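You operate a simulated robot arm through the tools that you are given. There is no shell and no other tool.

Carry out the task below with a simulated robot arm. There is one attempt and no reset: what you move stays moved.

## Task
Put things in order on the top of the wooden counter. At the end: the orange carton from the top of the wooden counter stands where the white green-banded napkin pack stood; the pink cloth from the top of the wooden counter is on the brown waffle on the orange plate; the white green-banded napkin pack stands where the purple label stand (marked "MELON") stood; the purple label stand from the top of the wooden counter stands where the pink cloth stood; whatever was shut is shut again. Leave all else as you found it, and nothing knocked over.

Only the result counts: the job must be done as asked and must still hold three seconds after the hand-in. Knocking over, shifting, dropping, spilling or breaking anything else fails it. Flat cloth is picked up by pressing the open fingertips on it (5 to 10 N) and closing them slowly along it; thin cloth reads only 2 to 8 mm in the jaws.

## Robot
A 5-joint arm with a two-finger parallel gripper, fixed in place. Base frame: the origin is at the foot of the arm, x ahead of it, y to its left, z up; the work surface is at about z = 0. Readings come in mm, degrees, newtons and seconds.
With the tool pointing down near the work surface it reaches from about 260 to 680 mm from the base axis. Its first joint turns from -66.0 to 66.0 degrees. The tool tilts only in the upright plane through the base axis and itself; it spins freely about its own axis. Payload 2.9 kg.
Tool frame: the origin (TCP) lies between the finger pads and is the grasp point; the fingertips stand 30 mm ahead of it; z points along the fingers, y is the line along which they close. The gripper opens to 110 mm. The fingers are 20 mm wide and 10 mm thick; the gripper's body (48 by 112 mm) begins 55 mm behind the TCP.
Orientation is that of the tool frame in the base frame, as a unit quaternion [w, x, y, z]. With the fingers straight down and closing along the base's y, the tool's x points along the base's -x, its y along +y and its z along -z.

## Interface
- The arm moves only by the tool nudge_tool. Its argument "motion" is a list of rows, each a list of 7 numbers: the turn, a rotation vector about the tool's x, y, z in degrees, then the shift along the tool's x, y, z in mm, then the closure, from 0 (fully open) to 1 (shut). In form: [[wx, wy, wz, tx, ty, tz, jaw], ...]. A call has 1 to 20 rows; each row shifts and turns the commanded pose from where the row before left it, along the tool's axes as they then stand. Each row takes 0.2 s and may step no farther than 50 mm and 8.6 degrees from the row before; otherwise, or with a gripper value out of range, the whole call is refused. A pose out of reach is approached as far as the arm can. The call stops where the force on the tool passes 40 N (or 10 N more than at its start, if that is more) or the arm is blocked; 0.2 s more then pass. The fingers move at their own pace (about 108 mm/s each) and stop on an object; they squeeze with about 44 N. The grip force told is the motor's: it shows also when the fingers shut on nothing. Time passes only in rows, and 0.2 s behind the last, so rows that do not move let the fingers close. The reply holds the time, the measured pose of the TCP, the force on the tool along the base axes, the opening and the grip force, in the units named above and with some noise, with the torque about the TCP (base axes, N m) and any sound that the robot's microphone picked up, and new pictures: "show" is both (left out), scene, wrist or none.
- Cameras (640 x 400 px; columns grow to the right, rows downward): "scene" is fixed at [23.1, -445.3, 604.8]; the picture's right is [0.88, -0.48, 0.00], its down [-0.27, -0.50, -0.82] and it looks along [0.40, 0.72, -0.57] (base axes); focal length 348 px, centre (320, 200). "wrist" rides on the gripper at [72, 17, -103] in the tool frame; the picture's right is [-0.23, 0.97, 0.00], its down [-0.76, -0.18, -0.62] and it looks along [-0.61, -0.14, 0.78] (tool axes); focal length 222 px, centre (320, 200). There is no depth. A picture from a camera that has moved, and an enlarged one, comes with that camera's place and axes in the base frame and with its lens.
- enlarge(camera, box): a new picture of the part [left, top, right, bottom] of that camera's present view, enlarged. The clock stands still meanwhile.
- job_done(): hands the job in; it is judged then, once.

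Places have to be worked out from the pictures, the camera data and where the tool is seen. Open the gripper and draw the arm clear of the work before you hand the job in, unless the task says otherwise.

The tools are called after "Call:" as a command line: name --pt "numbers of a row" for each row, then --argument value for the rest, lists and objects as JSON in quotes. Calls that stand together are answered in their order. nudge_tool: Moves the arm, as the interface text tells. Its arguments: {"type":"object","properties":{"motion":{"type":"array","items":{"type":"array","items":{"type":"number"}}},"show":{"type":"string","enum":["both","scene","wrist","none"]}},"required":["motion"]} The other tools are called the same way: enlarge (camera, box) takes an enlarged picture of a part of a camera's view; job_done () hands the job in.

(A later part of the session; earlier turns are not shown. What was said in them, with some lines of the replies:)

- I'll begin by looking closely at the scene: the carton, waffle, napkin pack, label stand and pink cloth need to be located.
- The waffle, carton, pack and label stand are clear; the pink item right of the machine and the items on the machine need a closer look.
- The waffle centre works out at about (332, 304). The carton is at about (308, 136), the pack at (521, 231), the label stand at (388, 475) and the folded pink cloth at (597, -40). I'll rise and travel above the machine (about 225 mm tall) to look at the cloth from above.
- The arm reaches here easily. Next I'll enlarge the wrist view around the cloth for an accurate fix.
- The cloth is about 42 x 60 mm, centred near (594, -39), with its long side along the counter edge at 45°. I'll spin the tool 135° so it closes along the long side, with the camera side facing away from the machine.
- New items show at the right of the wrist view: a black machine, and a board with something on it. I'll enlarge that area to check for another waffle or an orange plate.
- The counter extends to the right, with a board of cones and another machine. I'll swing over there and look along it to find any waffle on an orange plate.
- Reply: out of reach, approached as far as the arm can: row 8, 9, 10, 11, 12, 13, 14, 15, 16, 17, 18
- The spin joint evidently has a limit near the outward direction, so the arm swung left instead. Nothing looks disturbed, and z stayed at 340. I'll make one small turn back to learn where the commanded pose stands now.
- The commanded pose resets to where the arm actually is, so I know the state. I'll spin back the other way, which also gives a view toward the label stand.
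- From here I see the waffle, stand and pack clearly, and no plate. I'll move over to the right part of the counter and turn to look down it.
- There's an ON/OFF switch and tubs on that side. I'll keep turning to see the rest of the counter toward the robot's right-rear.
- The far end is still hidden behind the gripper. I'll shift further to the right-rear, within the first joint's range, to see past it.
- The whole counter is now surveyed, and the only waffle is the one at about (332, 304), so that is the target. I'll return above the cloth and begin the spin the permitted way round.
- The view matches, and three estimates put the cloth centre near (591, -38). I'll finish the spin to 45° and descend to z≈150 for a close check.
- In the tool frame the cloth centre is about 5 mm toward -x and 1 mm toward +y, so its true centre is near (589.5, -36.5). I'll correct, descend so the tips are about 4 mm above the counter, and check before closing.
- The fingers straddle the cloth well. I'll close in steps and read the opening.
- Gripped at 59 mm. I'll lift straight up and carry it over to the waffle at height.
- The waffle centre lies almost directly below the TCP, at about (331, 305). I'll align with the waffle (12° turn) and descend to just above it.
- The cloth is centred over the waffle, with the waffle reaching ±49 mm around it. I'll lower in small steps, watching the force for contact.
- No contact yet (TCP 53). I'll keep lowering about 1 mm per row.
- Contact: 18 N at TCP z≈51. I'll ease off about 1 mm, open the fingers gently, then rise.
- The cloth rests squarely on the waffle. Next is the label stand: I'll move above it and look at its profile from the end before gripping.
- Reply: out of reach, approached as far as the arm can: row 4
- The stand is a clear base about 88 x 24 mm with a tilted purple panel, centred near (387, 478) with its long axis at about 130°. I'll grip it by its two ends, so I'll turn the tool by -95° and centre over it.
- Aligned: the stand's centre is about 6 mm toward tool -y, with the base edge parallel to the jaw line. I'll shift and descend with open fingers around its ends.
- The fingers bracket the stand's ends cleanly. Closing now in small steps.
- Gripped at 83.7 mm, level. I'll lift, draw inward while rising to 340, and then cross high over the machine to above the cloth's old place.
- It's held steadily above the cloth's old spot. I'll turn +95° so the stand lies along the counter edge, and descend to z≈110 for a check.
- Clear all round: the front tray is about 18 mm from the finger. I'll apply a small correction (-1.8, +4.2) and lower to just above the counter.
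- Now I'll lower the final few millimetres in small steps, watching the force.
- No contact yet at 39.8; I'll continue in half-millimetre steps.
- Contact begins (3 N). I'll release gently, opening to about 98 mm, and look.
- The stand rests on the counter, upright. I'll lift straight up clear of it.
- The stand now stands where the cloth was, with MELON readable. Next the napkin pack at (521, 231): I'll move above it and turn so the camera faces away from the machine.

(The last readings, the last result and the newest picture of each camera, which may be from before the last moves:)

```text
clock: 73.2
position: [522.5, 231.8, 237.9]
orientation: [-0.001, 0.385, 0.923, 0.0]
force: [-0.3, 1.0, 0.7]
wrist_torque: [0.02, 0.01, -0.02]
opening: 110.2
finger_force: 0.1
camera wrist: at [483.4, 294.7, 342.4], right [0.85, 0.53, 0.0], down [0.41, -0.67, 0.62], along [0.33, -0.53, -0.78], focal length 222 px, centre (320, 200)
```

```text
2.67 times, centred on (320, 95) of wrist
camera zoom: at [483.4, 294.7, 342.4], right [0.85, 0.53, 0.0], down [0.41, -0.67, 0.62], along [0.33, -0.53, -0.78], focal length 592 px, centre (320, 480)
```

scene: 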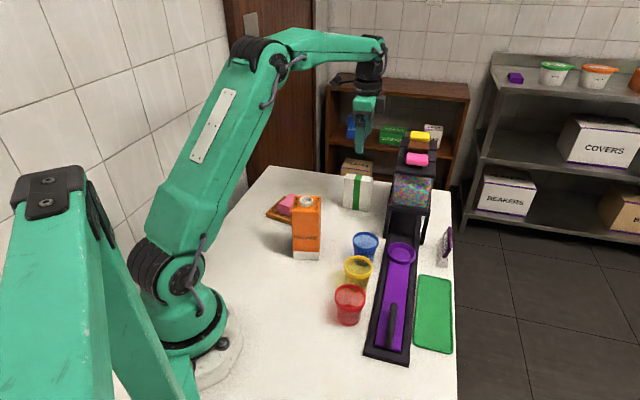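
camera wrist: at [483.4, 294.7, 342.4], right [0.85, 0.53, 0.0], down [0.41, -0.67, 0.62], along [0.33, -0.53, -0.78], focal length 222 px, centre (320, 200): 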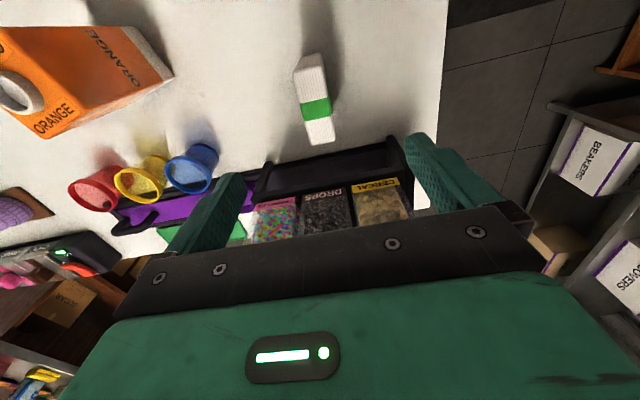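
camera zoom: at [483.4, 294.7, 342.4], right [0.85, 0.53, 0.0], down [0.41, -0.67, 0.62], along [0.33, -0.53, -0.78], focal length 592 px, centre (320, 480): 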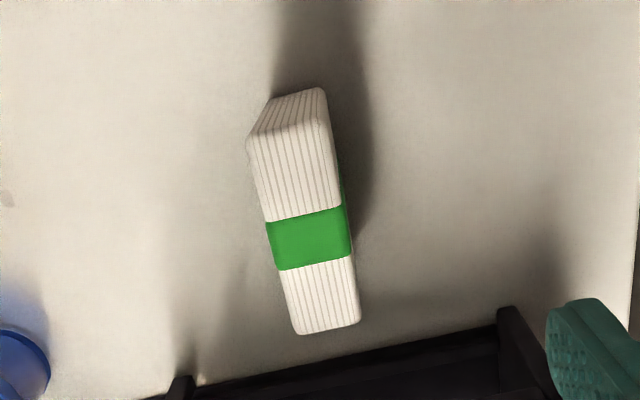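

Pack confirmed at about (519, 232): 78 x 28 mm, 101 mm tall, aligned with the jaw. I'll correct by (+3, -3) and descend around it to z≈62.

Call:
nudge_tool --pt "0 0 0 3.2 -3 0 0" --pt "0 0 0 0 0 45 0" --pt "0 0 0 0 0 45 0" --pt "0 0 0 0 0 40 0.2" --pt "0 0 0 0 0 40 0.3" --pt "0 0 0 0 0 6 0.4"

Call:
enlarge --camera "wrist" --box '[180, 60, 480, 240]'

Call:
enlarge --camera "scene" --box '[310, 120, 410, 230]'

```text
clock: 74.6
position: [517.7, 232.1, 60.8]
orientation: [0.0, 0.384, 0.924, 0.0]
force: [0.4, -0.2, -0.4]
wrist_torque: [0.02, 0.01, -0.01]
opening: 66.0
finger_force: 0.1
camera wrist: at [478.7, 294.7, 166.8], right [0.85, 0.53, 0.0], down [0.41, -0.67, 0.62], along [0.33, -0.53, -0.78], focal length 222 px, centre (320, 200)
```

scene: 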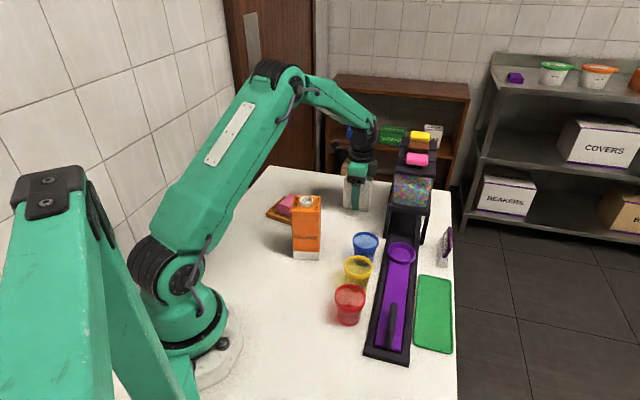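
wrist: 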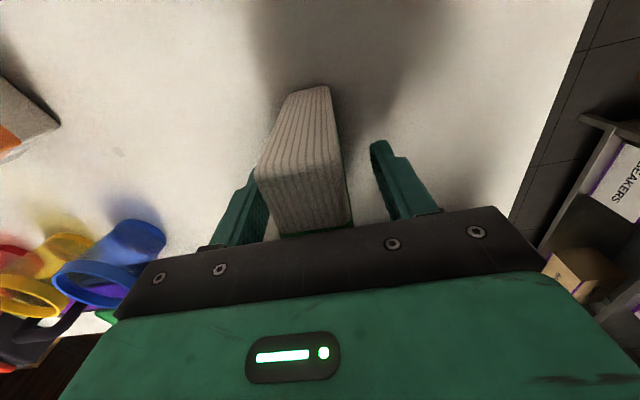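

```text
2.13 times, centred on (330, 150) of wrist
camera zoom: at [478.7, 294.7, 166.8], right [0.85, 0.53, 0.0], down [0.41, -0.67, 0.62], along [0.33, -0.53, -0.78], focal length 474 px, centre (299, 307)
```

zoom: 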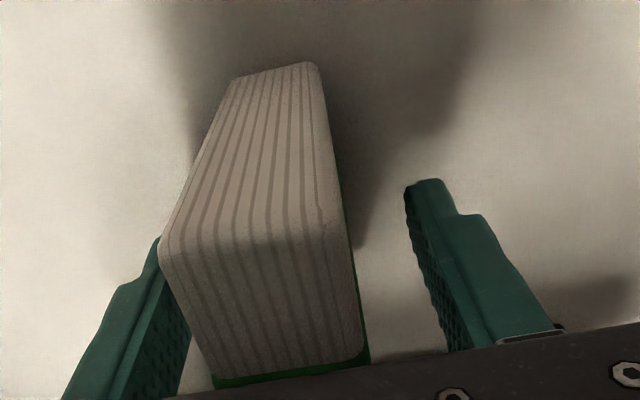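

```text
3.64 times, centred on (360, 175) of scene
camera zoom: at [23.1, -445.3, 604.8], right [0.88, -0.48, 0.0], down [-0.27, -0.5, -0.82], along [0.4, 0.72, -0.57], focal length 1264 px, centre (174, 291)
```

zoom: 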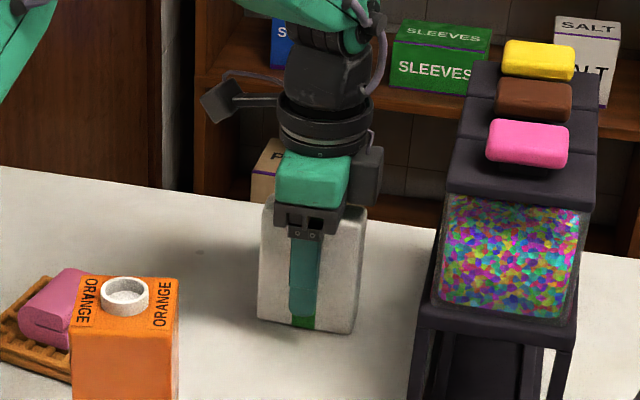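

The pack is centred within about 1 mm between the fingers. Closing in steps.

Call:
nudge_tool --pt "0 0 0 0 1 0 0.5" --pt "0 0 0 0 0 0 0.6" --pt "0 0 0 0 0 0 0.68" --pt "0 0 0 0 0 0 0.73" --pt "0 0 0 0 0 0 0.8" --pt "0 0 0 0 0 0 0.9" --pt "0 0 0 0 0 0 0.9" --show "wrist"

Call:
enlarge --camera "scene" --box '[310, 120, 410, 230]'

```text
clock: 76.2
position: [518.1, 232.7, 63.8]
orientation: [0.0, 0.384, 0.924, 0.0]
force: [-0.3, -0.5, 0.3]
wrist_torque: [0.01, -0.05, 0.02]
opening: 29.0
finger_force: 44.0
camera wrist: at [479.4, 295.4, 167.3], right [0.85, 0.53, 0.0], down [0.41, -0.66, 0.62], along [0.33, -0.53, -0.78], focal length 222 px, centre (320, 200)
```

wrist: 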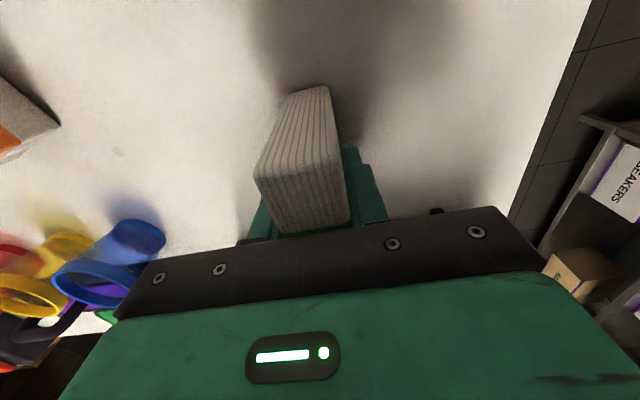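

```text
3.64 times, centred on (360, 175) of scene
camera zoom: at [23.1, -445.3, 604.8], right [0.88, -0.48, 0.0], down [-0.27, -0.5, -0.82], along [0.4, 0.72, -0.57], focal length 1264 px, centre (174, 291)
```

zoom: 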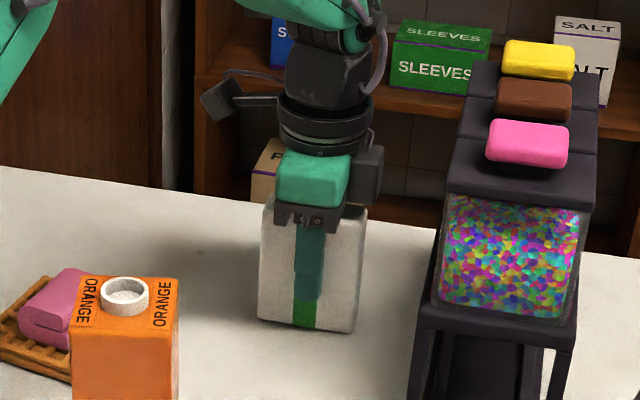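

Pack gripped at 29 mm. I'll lift it to z≈220, then turn it 175° in the free space so the camera side faces inward at the destination.

Call:
nudge_tool --pt "0 0 0 0 0 -20 0.9" --pt "0 0 0 0 0 -45 0.9" --pt "0 0 0 0 0 -45 0.9" --pt "0 0 0 0 0 -48 0.9" --pt "0 0 -8.34 0 0 0 0.9" --pt "0 0 -8.34 0 0 0 0.9" --pt "0 0 -8.34 0 0 0 0.9" --pt "0 0 -8.34 0 0 0 0.9" --pt "0 0 -8.34 0 0 0 0.9" --pt "0 0 -8.34 0 0 0 0.9" --pt "0 0 -8.34 0 0 0 0.9" --pt "0 0 -8.34 0 0 0 0.9" --pt "0 0 -8.34 0 0 0 0.9" --pt "0 0 -8.34 0 0 0 0.9" --pt "0 0 -8.34 0 0 0 0.9" --pt "0 0 -8.34 0 0 0 0.9" --pt "0 0 -8.34 0 0 0 0.9" --pt "0 0 -8.34 0 0 0 0.9" --pt "0 0 -8.34 0 0 0 0.9" --pt "0 0 -8.34 0 0 0 0.9" --show "none"

Call:
nudge_tool --pt "0 0 -8.34 0 0 0 0.9" --pt "0 0 -8.34 0 0 0 0.9" --pt "0 0 -8.34 0 0 0 0.9" --pt "0 0 -8.34 0 0 0 0.9" --pt "0 0 -8.34 0 0 0 0.9" --pt "0 0 0 -44.8 -9.5 0 0.9" --pt "0 0 0 -44.8 -9.5 0 0.9" --pt "0 0 0 -44.8 -9.5 0 0.9" --pt "0 0 0 -44.8 -9.5 0 0.9" --pt "0 0 0 -44.8 -9.5 0 0.9" --pt "0 0 0 -44.8 -9.5 0 0.9"

```text
clock: 80.4
position: [518.8, 233.9, 221.6]
orientation: [-0.001, -0.698, 0.716, 0.0]
force: [-1.1, 1.0, -0.3]
wrist_torque: [-0.01, 0.04, 0.0]
opening: 29.1
finger_force: 43.7
```

```text
clock: 82.8
position: [391.1, 476.3, 221.1]
orientation: [-0.001, 0.906, -0.423, 0.001]
force: [-0.5, -0.6, 0.4]
wrist_torque: [-0.01, 0.0, -0.04]
opening: 29.3
finger_force: 43.7
camera wrist: at [422.9, 409.3, 325.4], right [-0.89, -0.45, 0.0], down [-0.35, 0.7, 0.62], along [-0.28, 0.56, -0.78], focal length 222 px, centre (320, 200)
```

scene: 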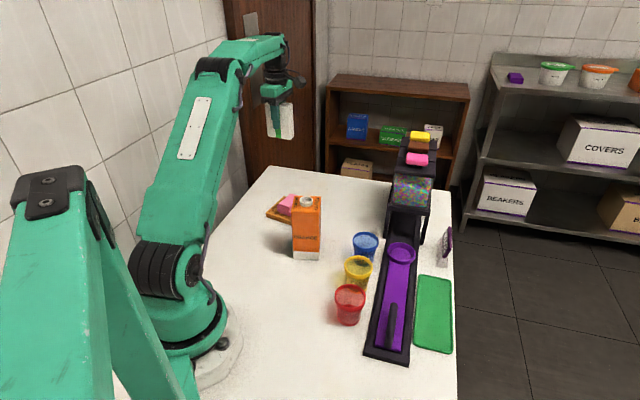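
wrist: 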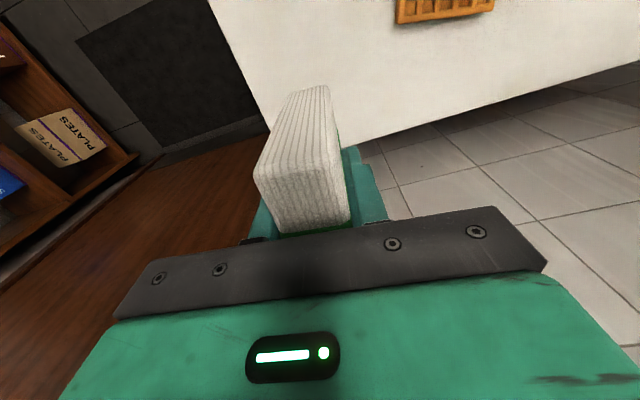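

The pack is now above the stand's old place (TCP ≈ (390, 475)), correctly aligned. I'll descend to just above the counter.

Call:
nudge_tool --pt "0 0 0 0 0 45 0.9" --pt "0 0 0 0 0 45 0.9" --pt "0 0 0 0 0 40 0.9" --pt "0 0 0 0 0 18 0.9" --pt "0 0 0 0 0 4 0.9" --pt "0 0 0 0 0 0 0.9"

Call:
enlarge --camera "scene" --box '[230, 110, 330, 210]'

```text
clock: 84.2
position: [389.8, 474.0, 68.8]
orientation: [0.0, 0.906, -0.423, 0.0]
force: [-0.3, -0.7, -1.0]
wrist_torque: [-0.01, 0.02, -0.01]
opening: 29.0
finger_force: 44.0
camera wrist: at [423.2, 408.0, 172.7], right [-0.89, -0.45, 0.0], down [-0.35, 0.7, 0.62], along [-0.28, 0.56, -0.78], focal length 222 px, centre (320, 200)
```

scene: 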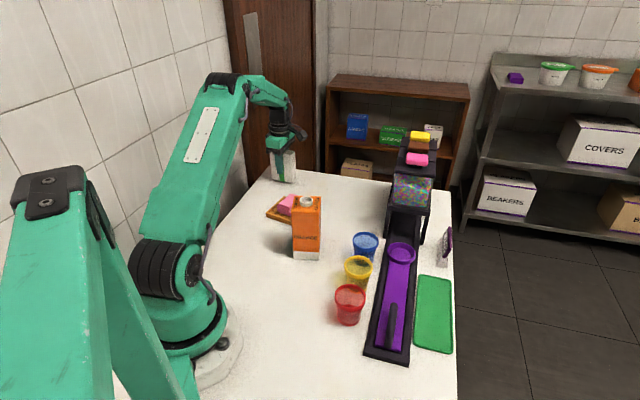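
wrist: 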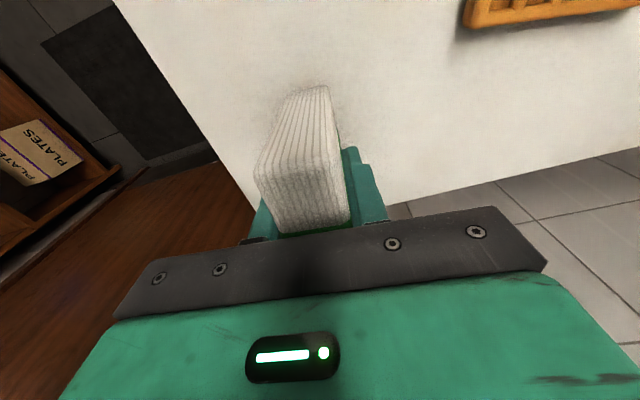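

```text
4.00 times, centred on (280, 160) of scene
camera zoom: at [23.1, -445.3, 604.8], right [0.88, -0.48, 0.0], down [-0.27, -0.5, -0.82], along [0.4, 0.72, -0.57], focal length 1390 px, centre (480, 360)
```

zoom: 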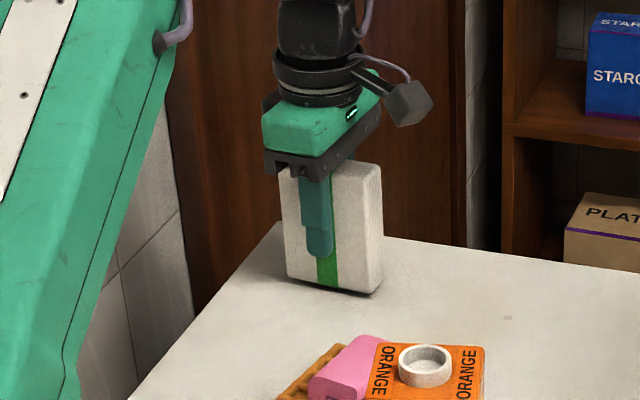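

It's hovering a few mm above the counter at the right spot. Lowering in small steps.

Call:
nudge_tool --pt "0 0 0 0 0 3 0.9" --pt "0 0 0 0 0 1 0.9" --pt "0 0 0 0 0 0 0.9" --show "none"

Call:
nudge_tool --pt "0 0 0 0 0 0.8 0.9" --pt "0 0 0 0 0 0.8 0.9" --pt "0 0 0 0 0 0 0.9" --show "none"

```text
clock: 85.0
position: [388.6, 474.9, 63.9]
orientation: [0.0, 0.906, -0.423, -0.001]
force: [0.0, -0.1, 0.3]
wrist_torque: [0.01, 0.0, -0.01]
opening: 29.0
finger_force: 43.7
```

```text
clock: 85.8
position: [390.5, 475.2, 64.1]
orientation: [0.0, 0.906, -0.423, 0.001]
force: [0.4, -0.6, 0.7]
wrist_torque: [0.01, -0.04, 0.03]
opening: 29.1
finger_force: 43.7
```

Call:
nudge_tool --pt "0 0 0 0 0 0.6 0.9" --pt "0 0 0 0 0 0 0.9" --show "none"

Call:
nudge_tool --pt "0 0 0 0 0 0.6 0.9" --pt "0 0 0 0 0 0 0.9" --show "none"

```text
clock: 86.4
position: [389.4, 475.8, 61.5]
orientation: [0.0, 0.906, -0.423, -0.001]
force: [-1.3, 0.1, 2.3]
wrist_torque: [-0.02, 0.01, -0.05]
opening: 29.0
finger_force: 43.6
```

```text
clock: 87.0
position: [390.0, 475.6, 62.1]
orientation: [0.0, 0.906, -0.423, 0.001]
force: [-1.1, -1.5, 7.2]
wrist_torque: [-0.13, 0.02, 0.01]
opening: 28.9
finger_force: 44.0
```

Contact at 7 N, so the pack is on the counter. I'll open gently, then look.

Call:
nudge_tool --pt "0 0 0 0 0 -0.4 0.9" --pt "0 0 0 0 0 0 0.7" --pt "0 0 0 0 0 0 0.62" --pt "0 0 0 0 0 0 0.5" --pt "0 0 0 0 0 0 0.4" --pt "0 0 0 0 0 0 0.4"

Call:
enlarge --camera "scene" --box '[230, 110, 330, 210]'

```text
clock: 88.4
position: [388.9, 475.2, 62.8]
orientation: [0.0, 0.906, -0.423, 0.0]
force: [0.6, 0.0, 0.0]
wrist_torque: [0.0, -0.06, 0.0]
opening: 66.1
finger_force: 0.0
camera wrist: at [423.1, 408.3, 166.9], right [-0.89, -0.45, 0.0], down [-0.35, 0.7, 0.62], along [-0.28, 0.56, -0.78], focal length 222 px, centre (320, 200)
```

scene: 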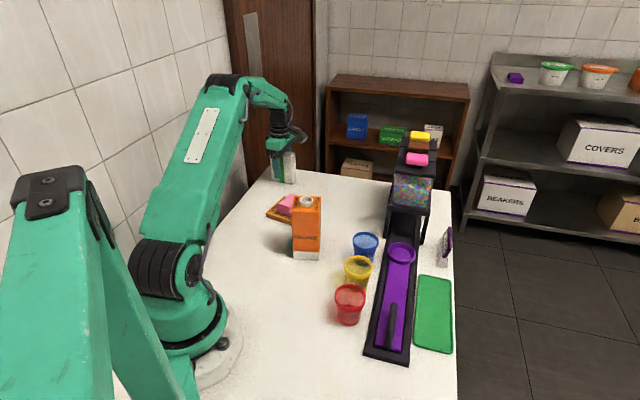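
wrist: 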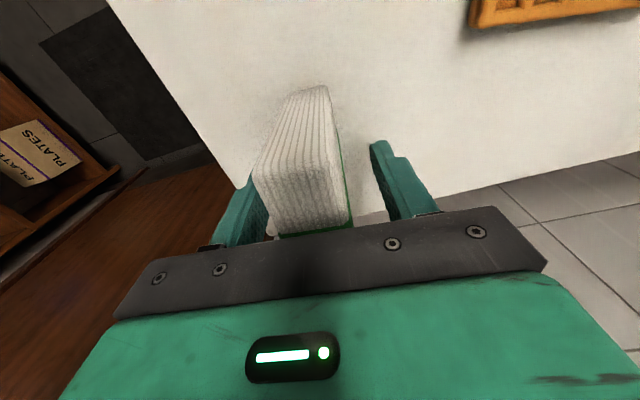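

```text
4.00 times, centred on (280, 160) of scene
camera zoom: at [23.1, -445.3, 604.8], right [0.88, -0.48, 0.0], down [-0.27, -0.5, -0.82], along [0.4, 0.72, -0.57], focal length 1390 px, centre (480, 360)
```

zoom: 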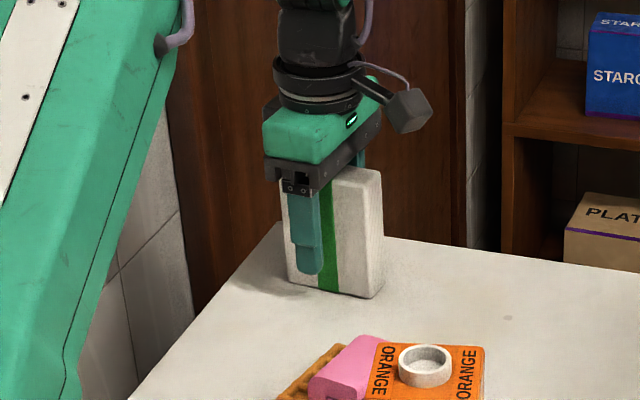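

The pack stands upright. I'll lift clear and verify it before moving to the carton.

Call:
nudge_tool --pt "0 0 0 0 0 -12 0.4" --pt "0 0 0 0 0 -45 0.4" --pt "0 0 0 0 0 -50 0.4" --pt "0 0 0 0 0 -50 0.2" --pt "0 0 0 0 0 -25 0"

Call:
nudge_tool --pt "0 0 0 25.9 35.0 0 0" --pt "0 0 0 25.9 35.0 0 0" --pt "0 0 0 25.9 35.0 0 0" --pt "0 0 0 25.9 35.0 0 0" --pt "0 0 0 25.9 35.0 0 0" --pt "0 0 0 25.9 35.0 0 0" --pt "0 0 0 25.9 35.0 0 0" --pt "0 0 0 25.9 35.0 0 0" --pt "0 0 8.22 0 0 0 0" --pt "0 0 8.22 0 0 0 0" --pt "0 0 8.22 0 0 0 0" --pt "0 0 8.22 0 0 0 0" --pt "0 0 8.22 0 0 0 0" --pt "0 0 8.22 0 0 0 0" --pt "0 0 8.22 0 0 0 0" --pt "0 0 8.22 0 0 0 0" --pt "0 0 8.22 0 0 0 0"

Call:
enlarge --camera "scene" --box '[240, 140, 400, 270]'

Call:
enlarge --camera "wrist" --box '[200, 20, 440, 170]'

```text
clock: 89.6
position: [388.6, 474.7, 245.9]
orientation: [0.001, 0.907, -0.422, 0.0]
force: [-0.1, 0.0, 0.2]
wrist_torque: [0.02, -0.01, 0.0]
opening: 109.9
finger_force: 0.2
camera wrist: at [423.3, 407.8, 349.6], right [-0.89, -0.45, 0.0], down [-0.35, 0.7, 0.62], along [-0.28, 0.56, -0.78], focal length 222 px, centre (320, 200)
```

scene: 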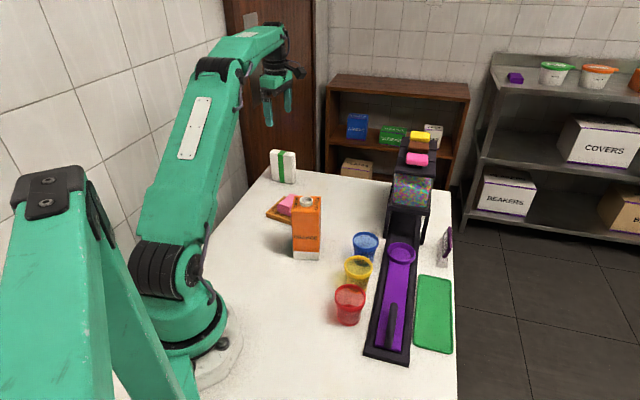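
wrist: 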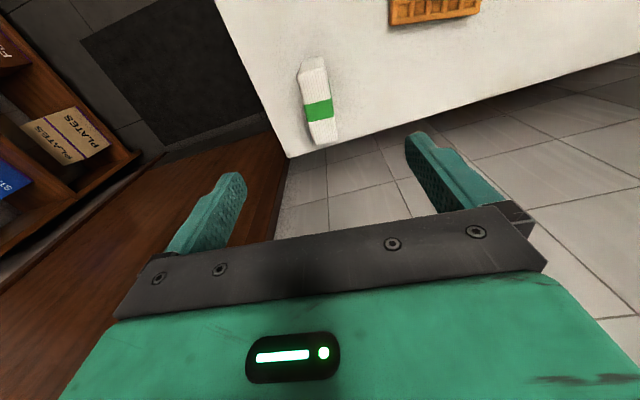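

```text
clock: 93.2
position: [307.4, 136.5, 244.5]
orientation: [0.0, -0.469, 0.883, 0.0]
force: [0.3, -0.2, -0.5]
wrist_torque: [0.0, -0.03, -0.01]
opening: 110.1
finger_force: 0.1
camera wrist: at [253.5, 85.4, 348.9], right [-0.68, 0.73, 0.0], down [0.57, 0.53, 0.62], along [0.46, 0.42, -0.78], focal length 222 px, centre (320, 200)
```

scene: 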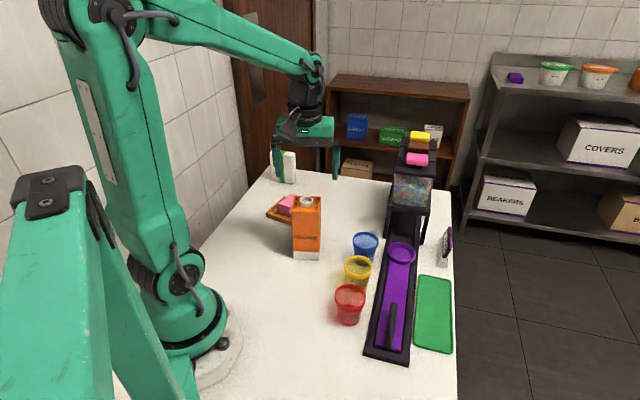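
wrist: 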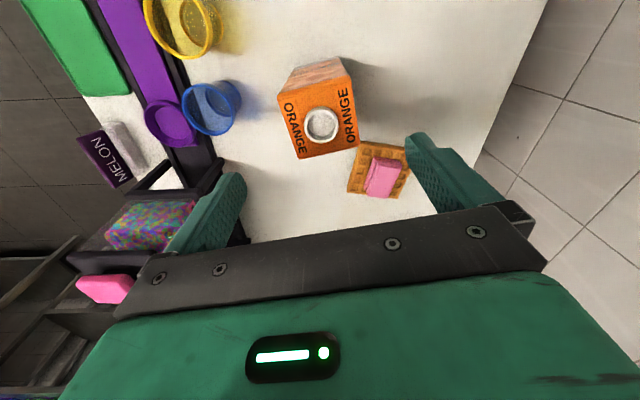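

```text
3.08 times, centred on (320, 205) of scene
camera zoom: at [23.1, -445.3, 604.8], right [0.88, -0.48, 0.0], down [-0.27, -0.5, -0.82], along [0.4, 0.72, -0.57], focal length 1069 px, centre (320, 185)
```

zoom: 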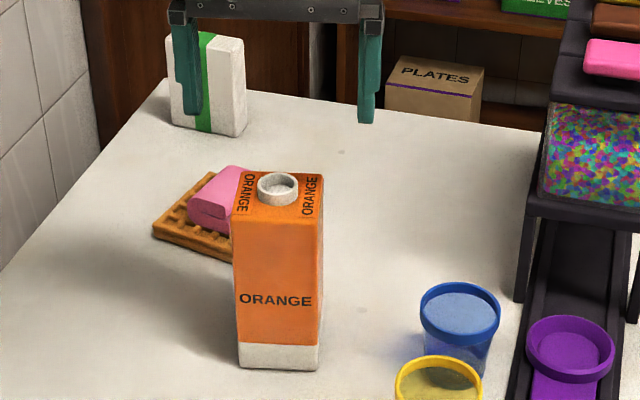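

```text
2.67 times, centred on (320, 95) of wrist
camera zoom: at [253.5, 85.4, 348.9], right [-0.68, 0.73, 0.0], down [0.57, 0.53, 0.62], along [0.46, 0.42, -0.78], focal length 592 px, centre (320, 480)
```

zoom: 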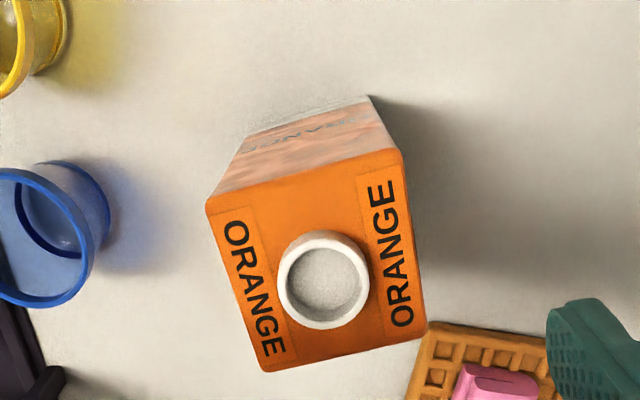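

Pack placed well. The carton is a 60 x 61 mm box, 151 mm tall plus the ring, centred near (303, 135) and aligned with the jaws. I'll correct by (+3.6, +2.5) and descend to z≈119 so the palm clears the ring.

Call:
nudge_tool --pt "0 0 0 3.6 2.5 0 0" --pt "0 0 0 0 0 40 0" --pt "0 0 0 0 0 40 0" --pt "0 0 0 0 0 30 0" --pt "0 0 0 0 0 15 0"

Call:
enlarge --camera "scene" --box '[250, 110, 370, 270]'

Call:
enlarge --camera "wrist" --box '[180, 60, 480, 240]'

```text
clock: 94.4
position: [303.8, 136.0, 119.0]
orientation: [0.0, -0.47, 0.883, 0.001]
force: [-0.8, -0.8, -0.7]
wrist_torque: [0.0, -0.03, -0.02]
opening: 110.0
finger_force: 0.1
camera wrist: at [249.6, 83.6, 223.3], right [-0.68, 0.73, 0.0], down [0.57, 0.53, 0.62], along [0.46, 0.42, -0.78], focal length 222 px, centre (320, 200)
```

scene: 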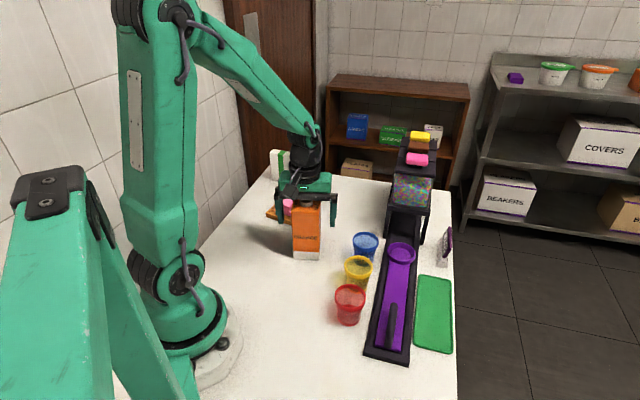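
wrist: 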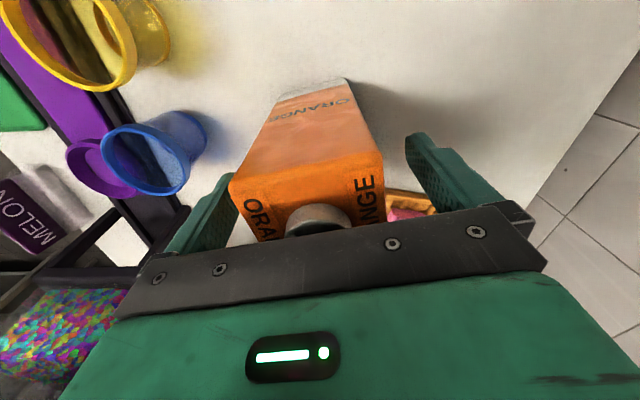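

```text
2.50 times, centred on (310, 190) of scene
camera zoom: at [23.1, -445.3, 604.8], right [0.88, -0.48, 0.0], down [-0.27, -0.5, -0.82], along [0.4, 0.72, -0.57], focal length 869 px, centre (345, 225)
```

zoom: 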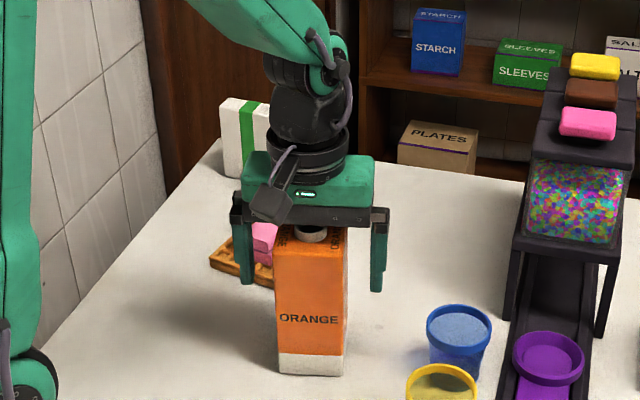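

```text
2.13 times, centred on (330, 150) of wrist
camera zoom: at [249.6, 83.6, 223.3], right [-0.68, 0.73, 0.0], down [0.57, 0.53, 0.62], along [0.46, 0.42, -0.78], focal length 474 px, centre (299, 307)
```

zoom: 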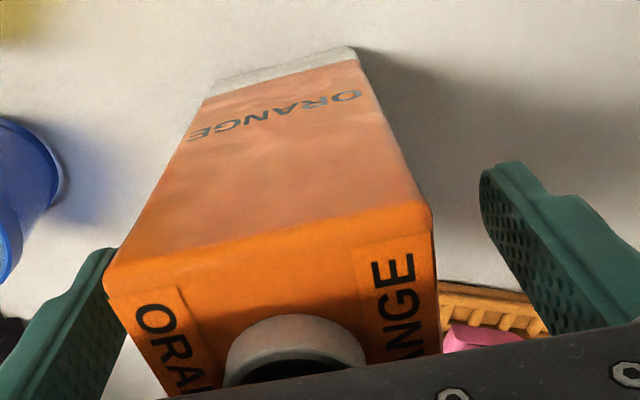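

The carton is centred between the fingers and the palm clears the ring. Closing in steps.

Call:
nudge_tool --pt "0 0 0 0 0 0 0.2" --pt "0 0 0 0 0 0 0.32" --pt "0 0 0 0 0 0 0.4" --pt "0 0 0 0 0 0 0.44" --pt "0 0 0 0 0 0 0.5" --pt "0 0 0 0 0 0 0.6" --pt "0 0 0 0 0 0 0.6" --show "wrist"

```text
clock: 96.0
position: [304.5, 134.9, 119.0]
orientation: [0.0, -0.47, 0.883, 0.0]
force: [0.9, -0.8, -0.7]
wrist_torque: [0.07, -0.03, -0.02]
opening: 64.0
finger_force: 43.8
camera wrist: at [249.7, 83.7, 223.8], right [-0.68, 0.73, 0.0], down [0.57, 0.53, 0.62], along [0.46, 0.42, -0.78], focal length 222 px, centre (320, 200)
```

wrist: 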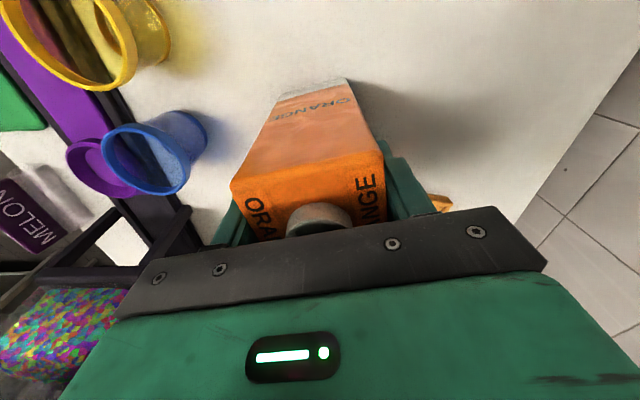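

Gripped at 64 mm. I'll lift 60 mm, carry it level to the pack's old place at (518, 232), and align it with the counter.

Call:
nudge_tool --pt "0 0 0 0 0 -10 0.6" --pt "0 0 0 0 0 -25 0.6" --pt "0 0 0 0 0 -25 0.6" --pt "0 0 0 0 0 0 0.6" --pt "0 0 0 -20 -12.3 0 0.6" --pt "0 0 0 -30 -18.5 0 0.6" --pt "0 0 0 -30 -18.5 0 0.6" --pt "0 0 0 -30 -18.5 0 0.6" --pt "0 0 0 -30 -18.5 0 0.6" --pt "0 0 0 -30 -18.5 0 0.6" --pt "0 0 0 -30.3 -18.5 0 0.6" --pt "0 0 5.5 0 0 0 0.6" --pt "0 0 5.5 0 0 0 0.6" --pt "0 0 0 0 0 0 0.6"

Call:
enlarge --camera "scene" --box '[300, 90, 430, 250]'

```text
clock: 99.0
position: [516.7, 232.6, 178.5]
orientation: [0.0, -0.382, 0.924, 0.0]
force: [0.1, 0.4, -4.0]
wrist_torque: [-0.03, -0.02, -0.02]
opening: 63.9
finger_force: 44.4
camera wrist: at [455.4, 192.3, 284.0], right [-0.53, 0.85, 0.0], down [0.66, 0.41, 0.62], along [0.53, 0.33, -0.78], focal length 222 px, centre (320, 200)
```

scene: 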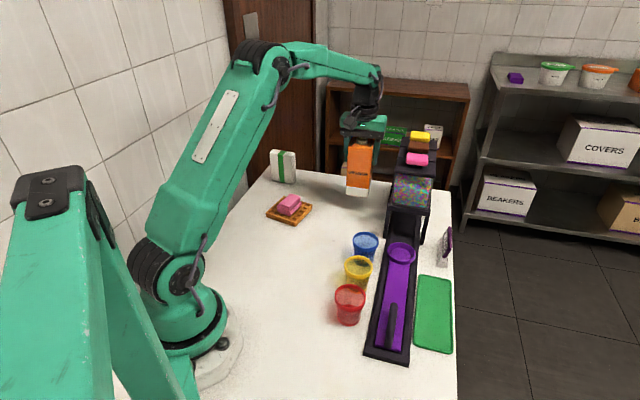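
wrist: 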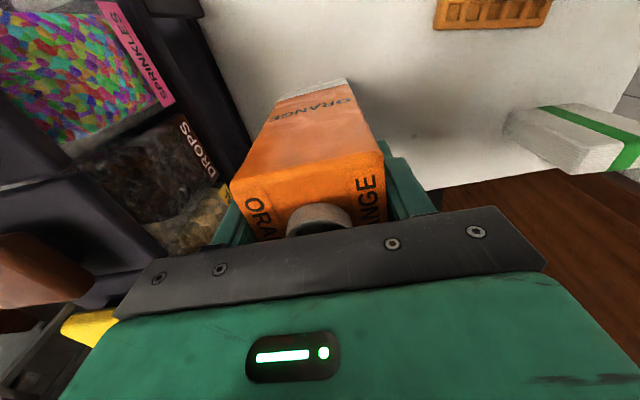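

```text
2.50 times, centred on (365, 170) of scene
camera zoom: at [23.2, -445.3, 604.8], right [0.88, -0.48, 0.0], down [-0.27, -0.5, -0.82], along [0.4, 0.72, -0.57], focal length 869 px, centre (208, 275)
```

zoom: 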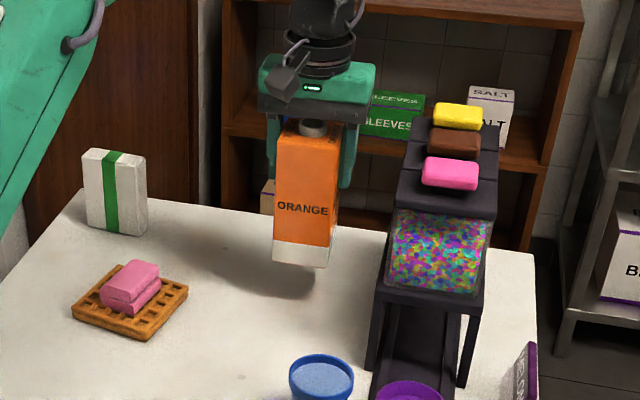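

The carton hangs level over the spot. I'll fine-adjust and lower to just above the counter.

Call:
nudge_tool --pt "0 0 0 -0.5 0.8 0 0.6" --pt "0 0 0 0 0 25 0.6" --pt "0 0 0 0 0 22 0.6" --pt "0 0 0 0 0 8 0.6" --pt "0 0 0 0 0 2 0.6" --pt "0 0 0 0 0 0 0.6" --show "none"

Call:
enlarge --camera "scene" --box '[300, 90, 430, 250]'

```text
clock: 100.4
position: [517.6, 233.2, 122.1]
orientation: [0.0, -0.384, 0.924, 0.001]
force: [-0.5, 0.2, -2.7]
wrist_torque: [0.02, 0.02, 0.03]
opening: 64.0
finger_force: 44.2
```

```text
2.50 times, centred on (365, 170) of scene
camera zoom: at [23.2, -445.3, 604.8], right [0.88, -0.48, 0.0], down [-0.27, -0.5, -0.82], along [0.4, 0.72, -0.57], focal length 869 px, centre (208, 275)
```

zoom: 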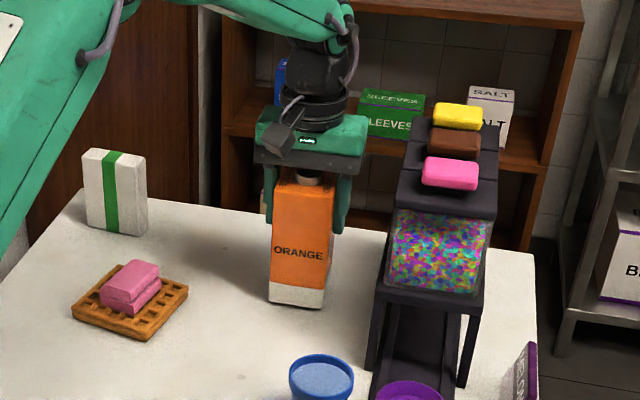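

A few millimetres remain; I'll step down watching the vertical force (about -3 to -4 N while hanging).

Call:
nudge_tool --pt "0 0 0 0 0 1 0.6" --pt "0 0 0 0 0 0.7 0.6" --pt "0 0 0 0 0 0 0.6" --show "none"

Call:
nudge_tool --pt "0 0 0 0 0 0.7 0.6" --pt "0 0 0 0 0 0 0.6" --show "none"

Call:
nudge_tool --pt "0 0 0 0 0 0.6 0.6" --pt "0 0 0 0 0 0 0.6" --show "none"

```text
clock: 101.2
position: [518.6, 233.0, 121.5]
orientation: [0.0, -0.383, 0.924, 0.0]
force: [0.4, 1.0, -2.1]
wrist_torque: [0.03, -0.03, 0.02]
opening: 63.9
finger_force: 43.4
```

```text
clock: 101.8
position: [518.7, 232.5, 118.5]
orientation: [0.0, -0.384, 0.923, -0.001]
force: [0.4, 1.4, -3.4]
wrist_torque: [-0.02, -0.03, 0.0]
opening: 64.0
finger_force: 44.4
```

```text
clock: 102.4
position: [518.2, 233.4, 119.2]
orientation: [0.001, -0.384, 0.923, 0.001]
force: [-1.1, 0.2, -2.4]
wrist_torque: [0.03, 0.04, -0.01]
opening: 63.6
finger_force: 43.8
```

Still hanging free; two more half-millimetre steps.

Call:
nudge_tool --pt "0 0 0 0 0 0.5 0.6" --pt "0 0 0 0 0 0 0.6" --show "none"

Call:
nudge_tool --pt "0 0 0 0 0 0.5 0.6" --pt "0 0 0 0 0 0 0.6" --show "none"

```text
clock: 103.0
position: [518.3, 231.6, 118.2]
orientation: [0.0, -0.383, 0.924, -0.001]
force: [-0.6, -2.3, 2.7]
wrist_torque: [-0.09, 0.28, 0.09]
opening: 63.7
finger_force: 43.5
```

```text
clock: 103.6
position: [518.5, 233.2, 119.4]
orientation: [0.001, -0.383, 0.924, 0.001]
force: [-3.9, -3.6, 11.4]
wrist_torque: [-0.24, 0.57, 0.13]
opening: 64.0
finger_force: 44.3
```

Contact at 11 N. I'll ease off slightly, open gently, and check.

Call:
nudge_tool --pt "0 0 0 0 0 -0.5 0.6" --pt "0 0 0 0 0 0 0.6" --pt "0 0 0 0 0 0 0.4" --pt "0 0 0 0 0 0 0.35" --pt "0 0 0 0 0 0 0.25" --pt "0 0 0 0 0 0 0.15" --pt "0 0 0 0 0 0 0.1"

Call:
enlarge --camera "scene" --box '[300, 90, 430, 250]'

```text
clock: 105.2
position: [517.4, 233.9, 119.1]
orientation: [0.0, -0.383, 0.924, 0.0]
force: [-0.1, 1.0, 0.3]
wrist_torque: [0.01, -0.01, -0.03]
opening: 99.2
finger_force: 0.0
camera wrist: at [455.1, 193.2, 223.5], right [-0.53, 0.85, 0.0], down [0.66, 0.41, 0.62], along [0.53, 0.33, -0.78], focal length 222 px, centre (320, 200)
```

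scene: 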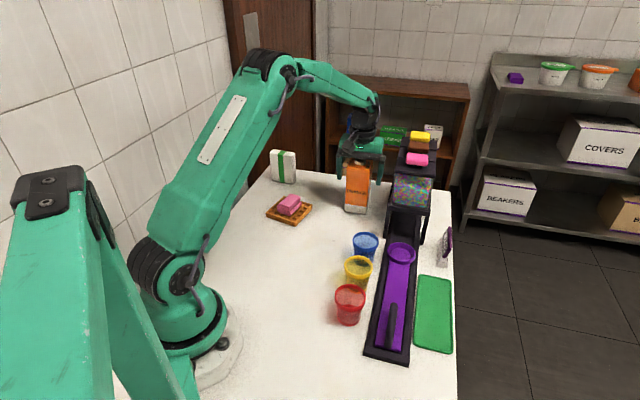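
wrist: 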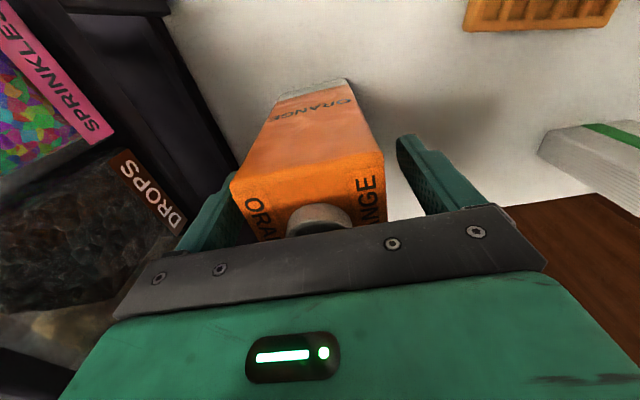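

```text
2.50 times, centred on (365, 170) of scene
camera zoom: at [23.1, -445.3, 604.8], right [0.88, -0.48, 0.0], down [-0.27, -0.5, -0.82], along [0.4, 0.72, -0.57], focal length 869 px, centre (208, 275)
```

zoom: 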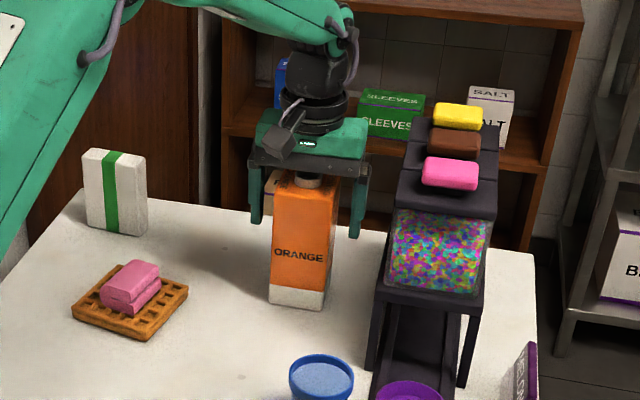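

The carton stands upright at the pack's old spot. I'll lift straight up and draw the arm clear, then inspect everything.

Call:
nudge_tool --pt "0 0 0 0 0 -12 0.1" --pt "0 0 0 0 0 -40 0.1" --pt "0 0 0 0 0 -45 0.1" --pt "0 0 0 0 0 -48 0" --pt "0 0 0 0 0 -48 0" --pt "0 0 0 0 0 -27 0" --pt "0 0 0 40 0 0 0" --pt "0 0 0 45 0 0 0" --pt "0 0 0 45 0 0 0"

Call:
enlarge --camera "scene" --box '[240, 130, 400, 270]'

Call:
enlarge --camera "scene" --box '[330, 120, 470, 370]'

Call:
enlarge --camera "wrist" --box '[0, 0, 640, 260]'

```text
clock: 107.2
position: [426.1, 141.5, 339.4]
orientation: [0.0, -0.383, 0.924, 0.0]
force: [-0.8, 0.1, -0.3]
wrist_torque: [0.03, 0.0, 0.01]
opening: 109.9
finger_force: 0.1
camera wrist: at [363.2, 100.7, 443.6], right [-0.53, 0.85, 0.0], down [0.66, 0.41, 0.62], along [0.53, 0.33, -0.78], focal length 222 px, centre (320, 200)
```

scene: 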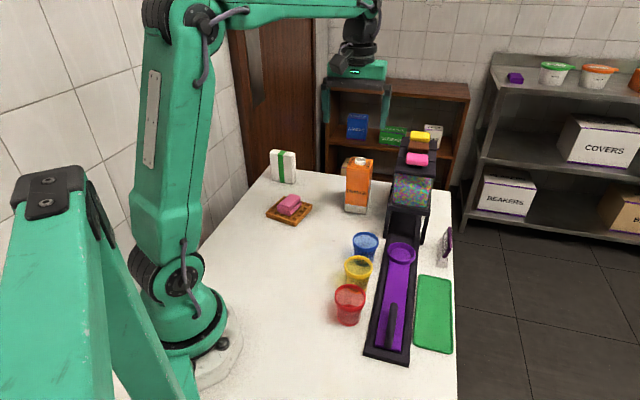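
wrist: 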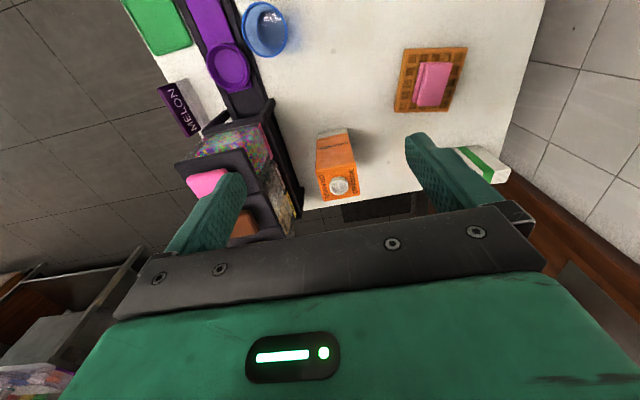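

```text
2.86 times, centred on (320, 200) of scene
camera zoom: at [23.2, -445.3, 604.8], right [0.88, -0.48, 0.0], down [-0.27, -0.5, -0.82], along [0.4, 0.72, -0.57], focal length 993 px, centre (320, 200)
```

zoom: 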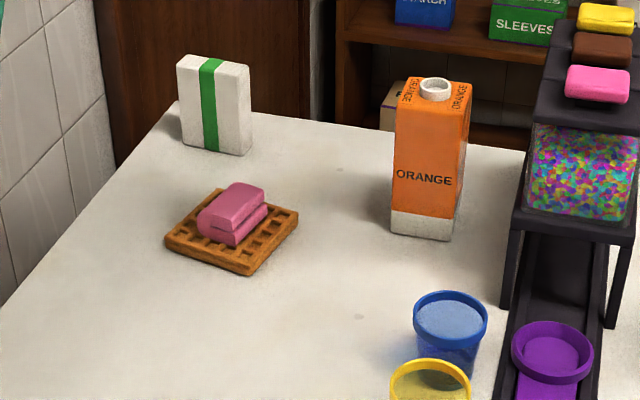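

```text
1.60 times, centred on (400, 245) of scene
camera zoom: at [23.2, -445.3, 604.8], right [0.88, -0.48, 0.0], down [-0.27, -0.5, -0.82], along [0.4, 0.72, -0.57], focal length 556 px, centre (192, 128)
```

zoom: 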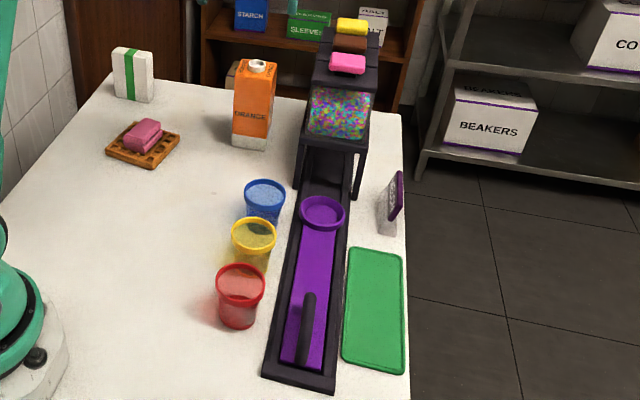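

```text
1.00 times, centred on (320, 130) of wrist (not enlarged: the box is as wide or as high as the picture)
camera zoom: at [363.2, 100.7, 443.6], right [-0.53, 0.85, 0.0], down [0.66, 0.41, 0.62], along [0.53, 0.33, -0.78], focal length 222 px, centre (320, 270)
```

zoom: 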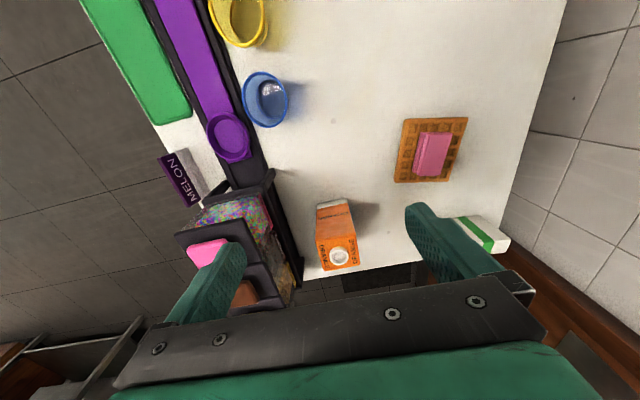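

Everything looks right: carton, pack and stand are all upright, and the waffle hasn't moved. I'll take a last close look at the cloth and stand before handing in.

Call:
enlarge --camera "wrist" --box '[380, 30, 500, 130]'

Call:
enlarge --camera "wrist" --box '[120, 40, 360, 210]'

Call:
enlarge --camera "scene" --box '[410, 210, 470, 290]'

```text
4.00 times, centred on (440, 80) of wrist
camera zoom: at [363.2, 100.7, 443.6], right [-0.53, 0.85, 0.0], down [0.66, 0.41, 0.62], along [0.53, 0.33, -0.78], focal length 888 px, centre (-160, 680)
```

zoom: 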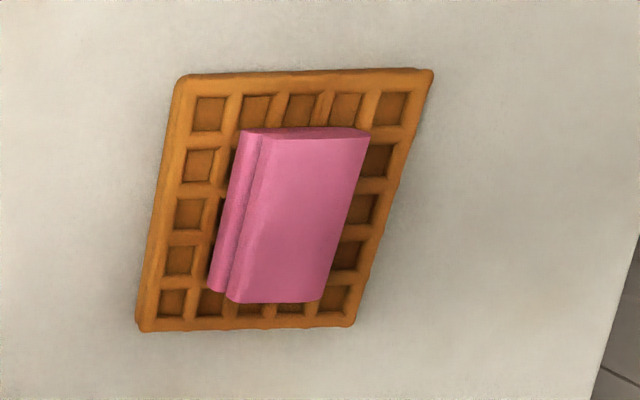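

```text
2.35 times, centred on (240, 125) of wrist
camera zoom: at [363.2, 100.7, 443.6], right [-0.53, 0.85, 0.0], down [0.66, 0.41, 0.62], along [0.53, 0.33, -0.78], focal length 523 px, centre (508, 376)
```

zoom: 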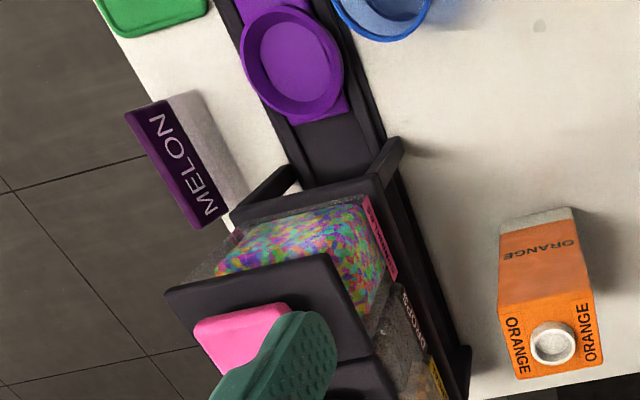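

```text
5.00 times, centred on (440, 250) of scene
camera zoom: at [23.2, -445.3, 604.8], right [0.88, -0.48, 0.0], down [-0.27, -0.5, -0.82], along [0.4, 0.72, -0.57], focal length 1738 px, centre (-280, -50)
```

zoom: 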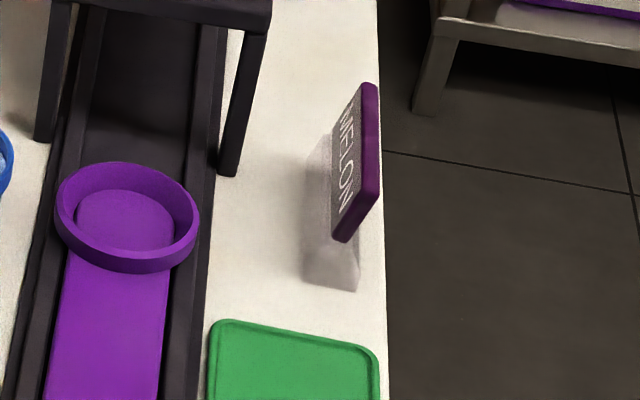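

The cloth lies on the waffle, and the stand, pack and carton are upright in their new places. Nothing else moved, and the open gripper is well clear. I'm handing the job in.

Call:
job_done

```text
The job is handed in.
```

The rearrangement is finished and handed in. At my last look everything was upright and in place, but I don't have the judge's verdict.

| Item | Where it is now |
|---|---|
| Pink cloth | centred on the waffle |
| Purple MELON label stand | where the cloth was, turned to run along the counter edge so it doesn't overhang |
| White green-banded napkin pack | where the label stand was |
| Orange carton | where the napkin pack was |

- **Waffle and plate:** I found no separate orange plate. I looked over nearly the whole counter and saw only one waffle, so I treated it as the target. It did not shift when the cloth was set down.
- **Unplanned arm swing:** early on, the gripper reached a turning limit and the arm swung across the counter at height. It touched nothing.
- **Shut things:** I opened nothing, so nothing needed shutting again.

The gripper was open and the arm was clear of the work when I handed in.
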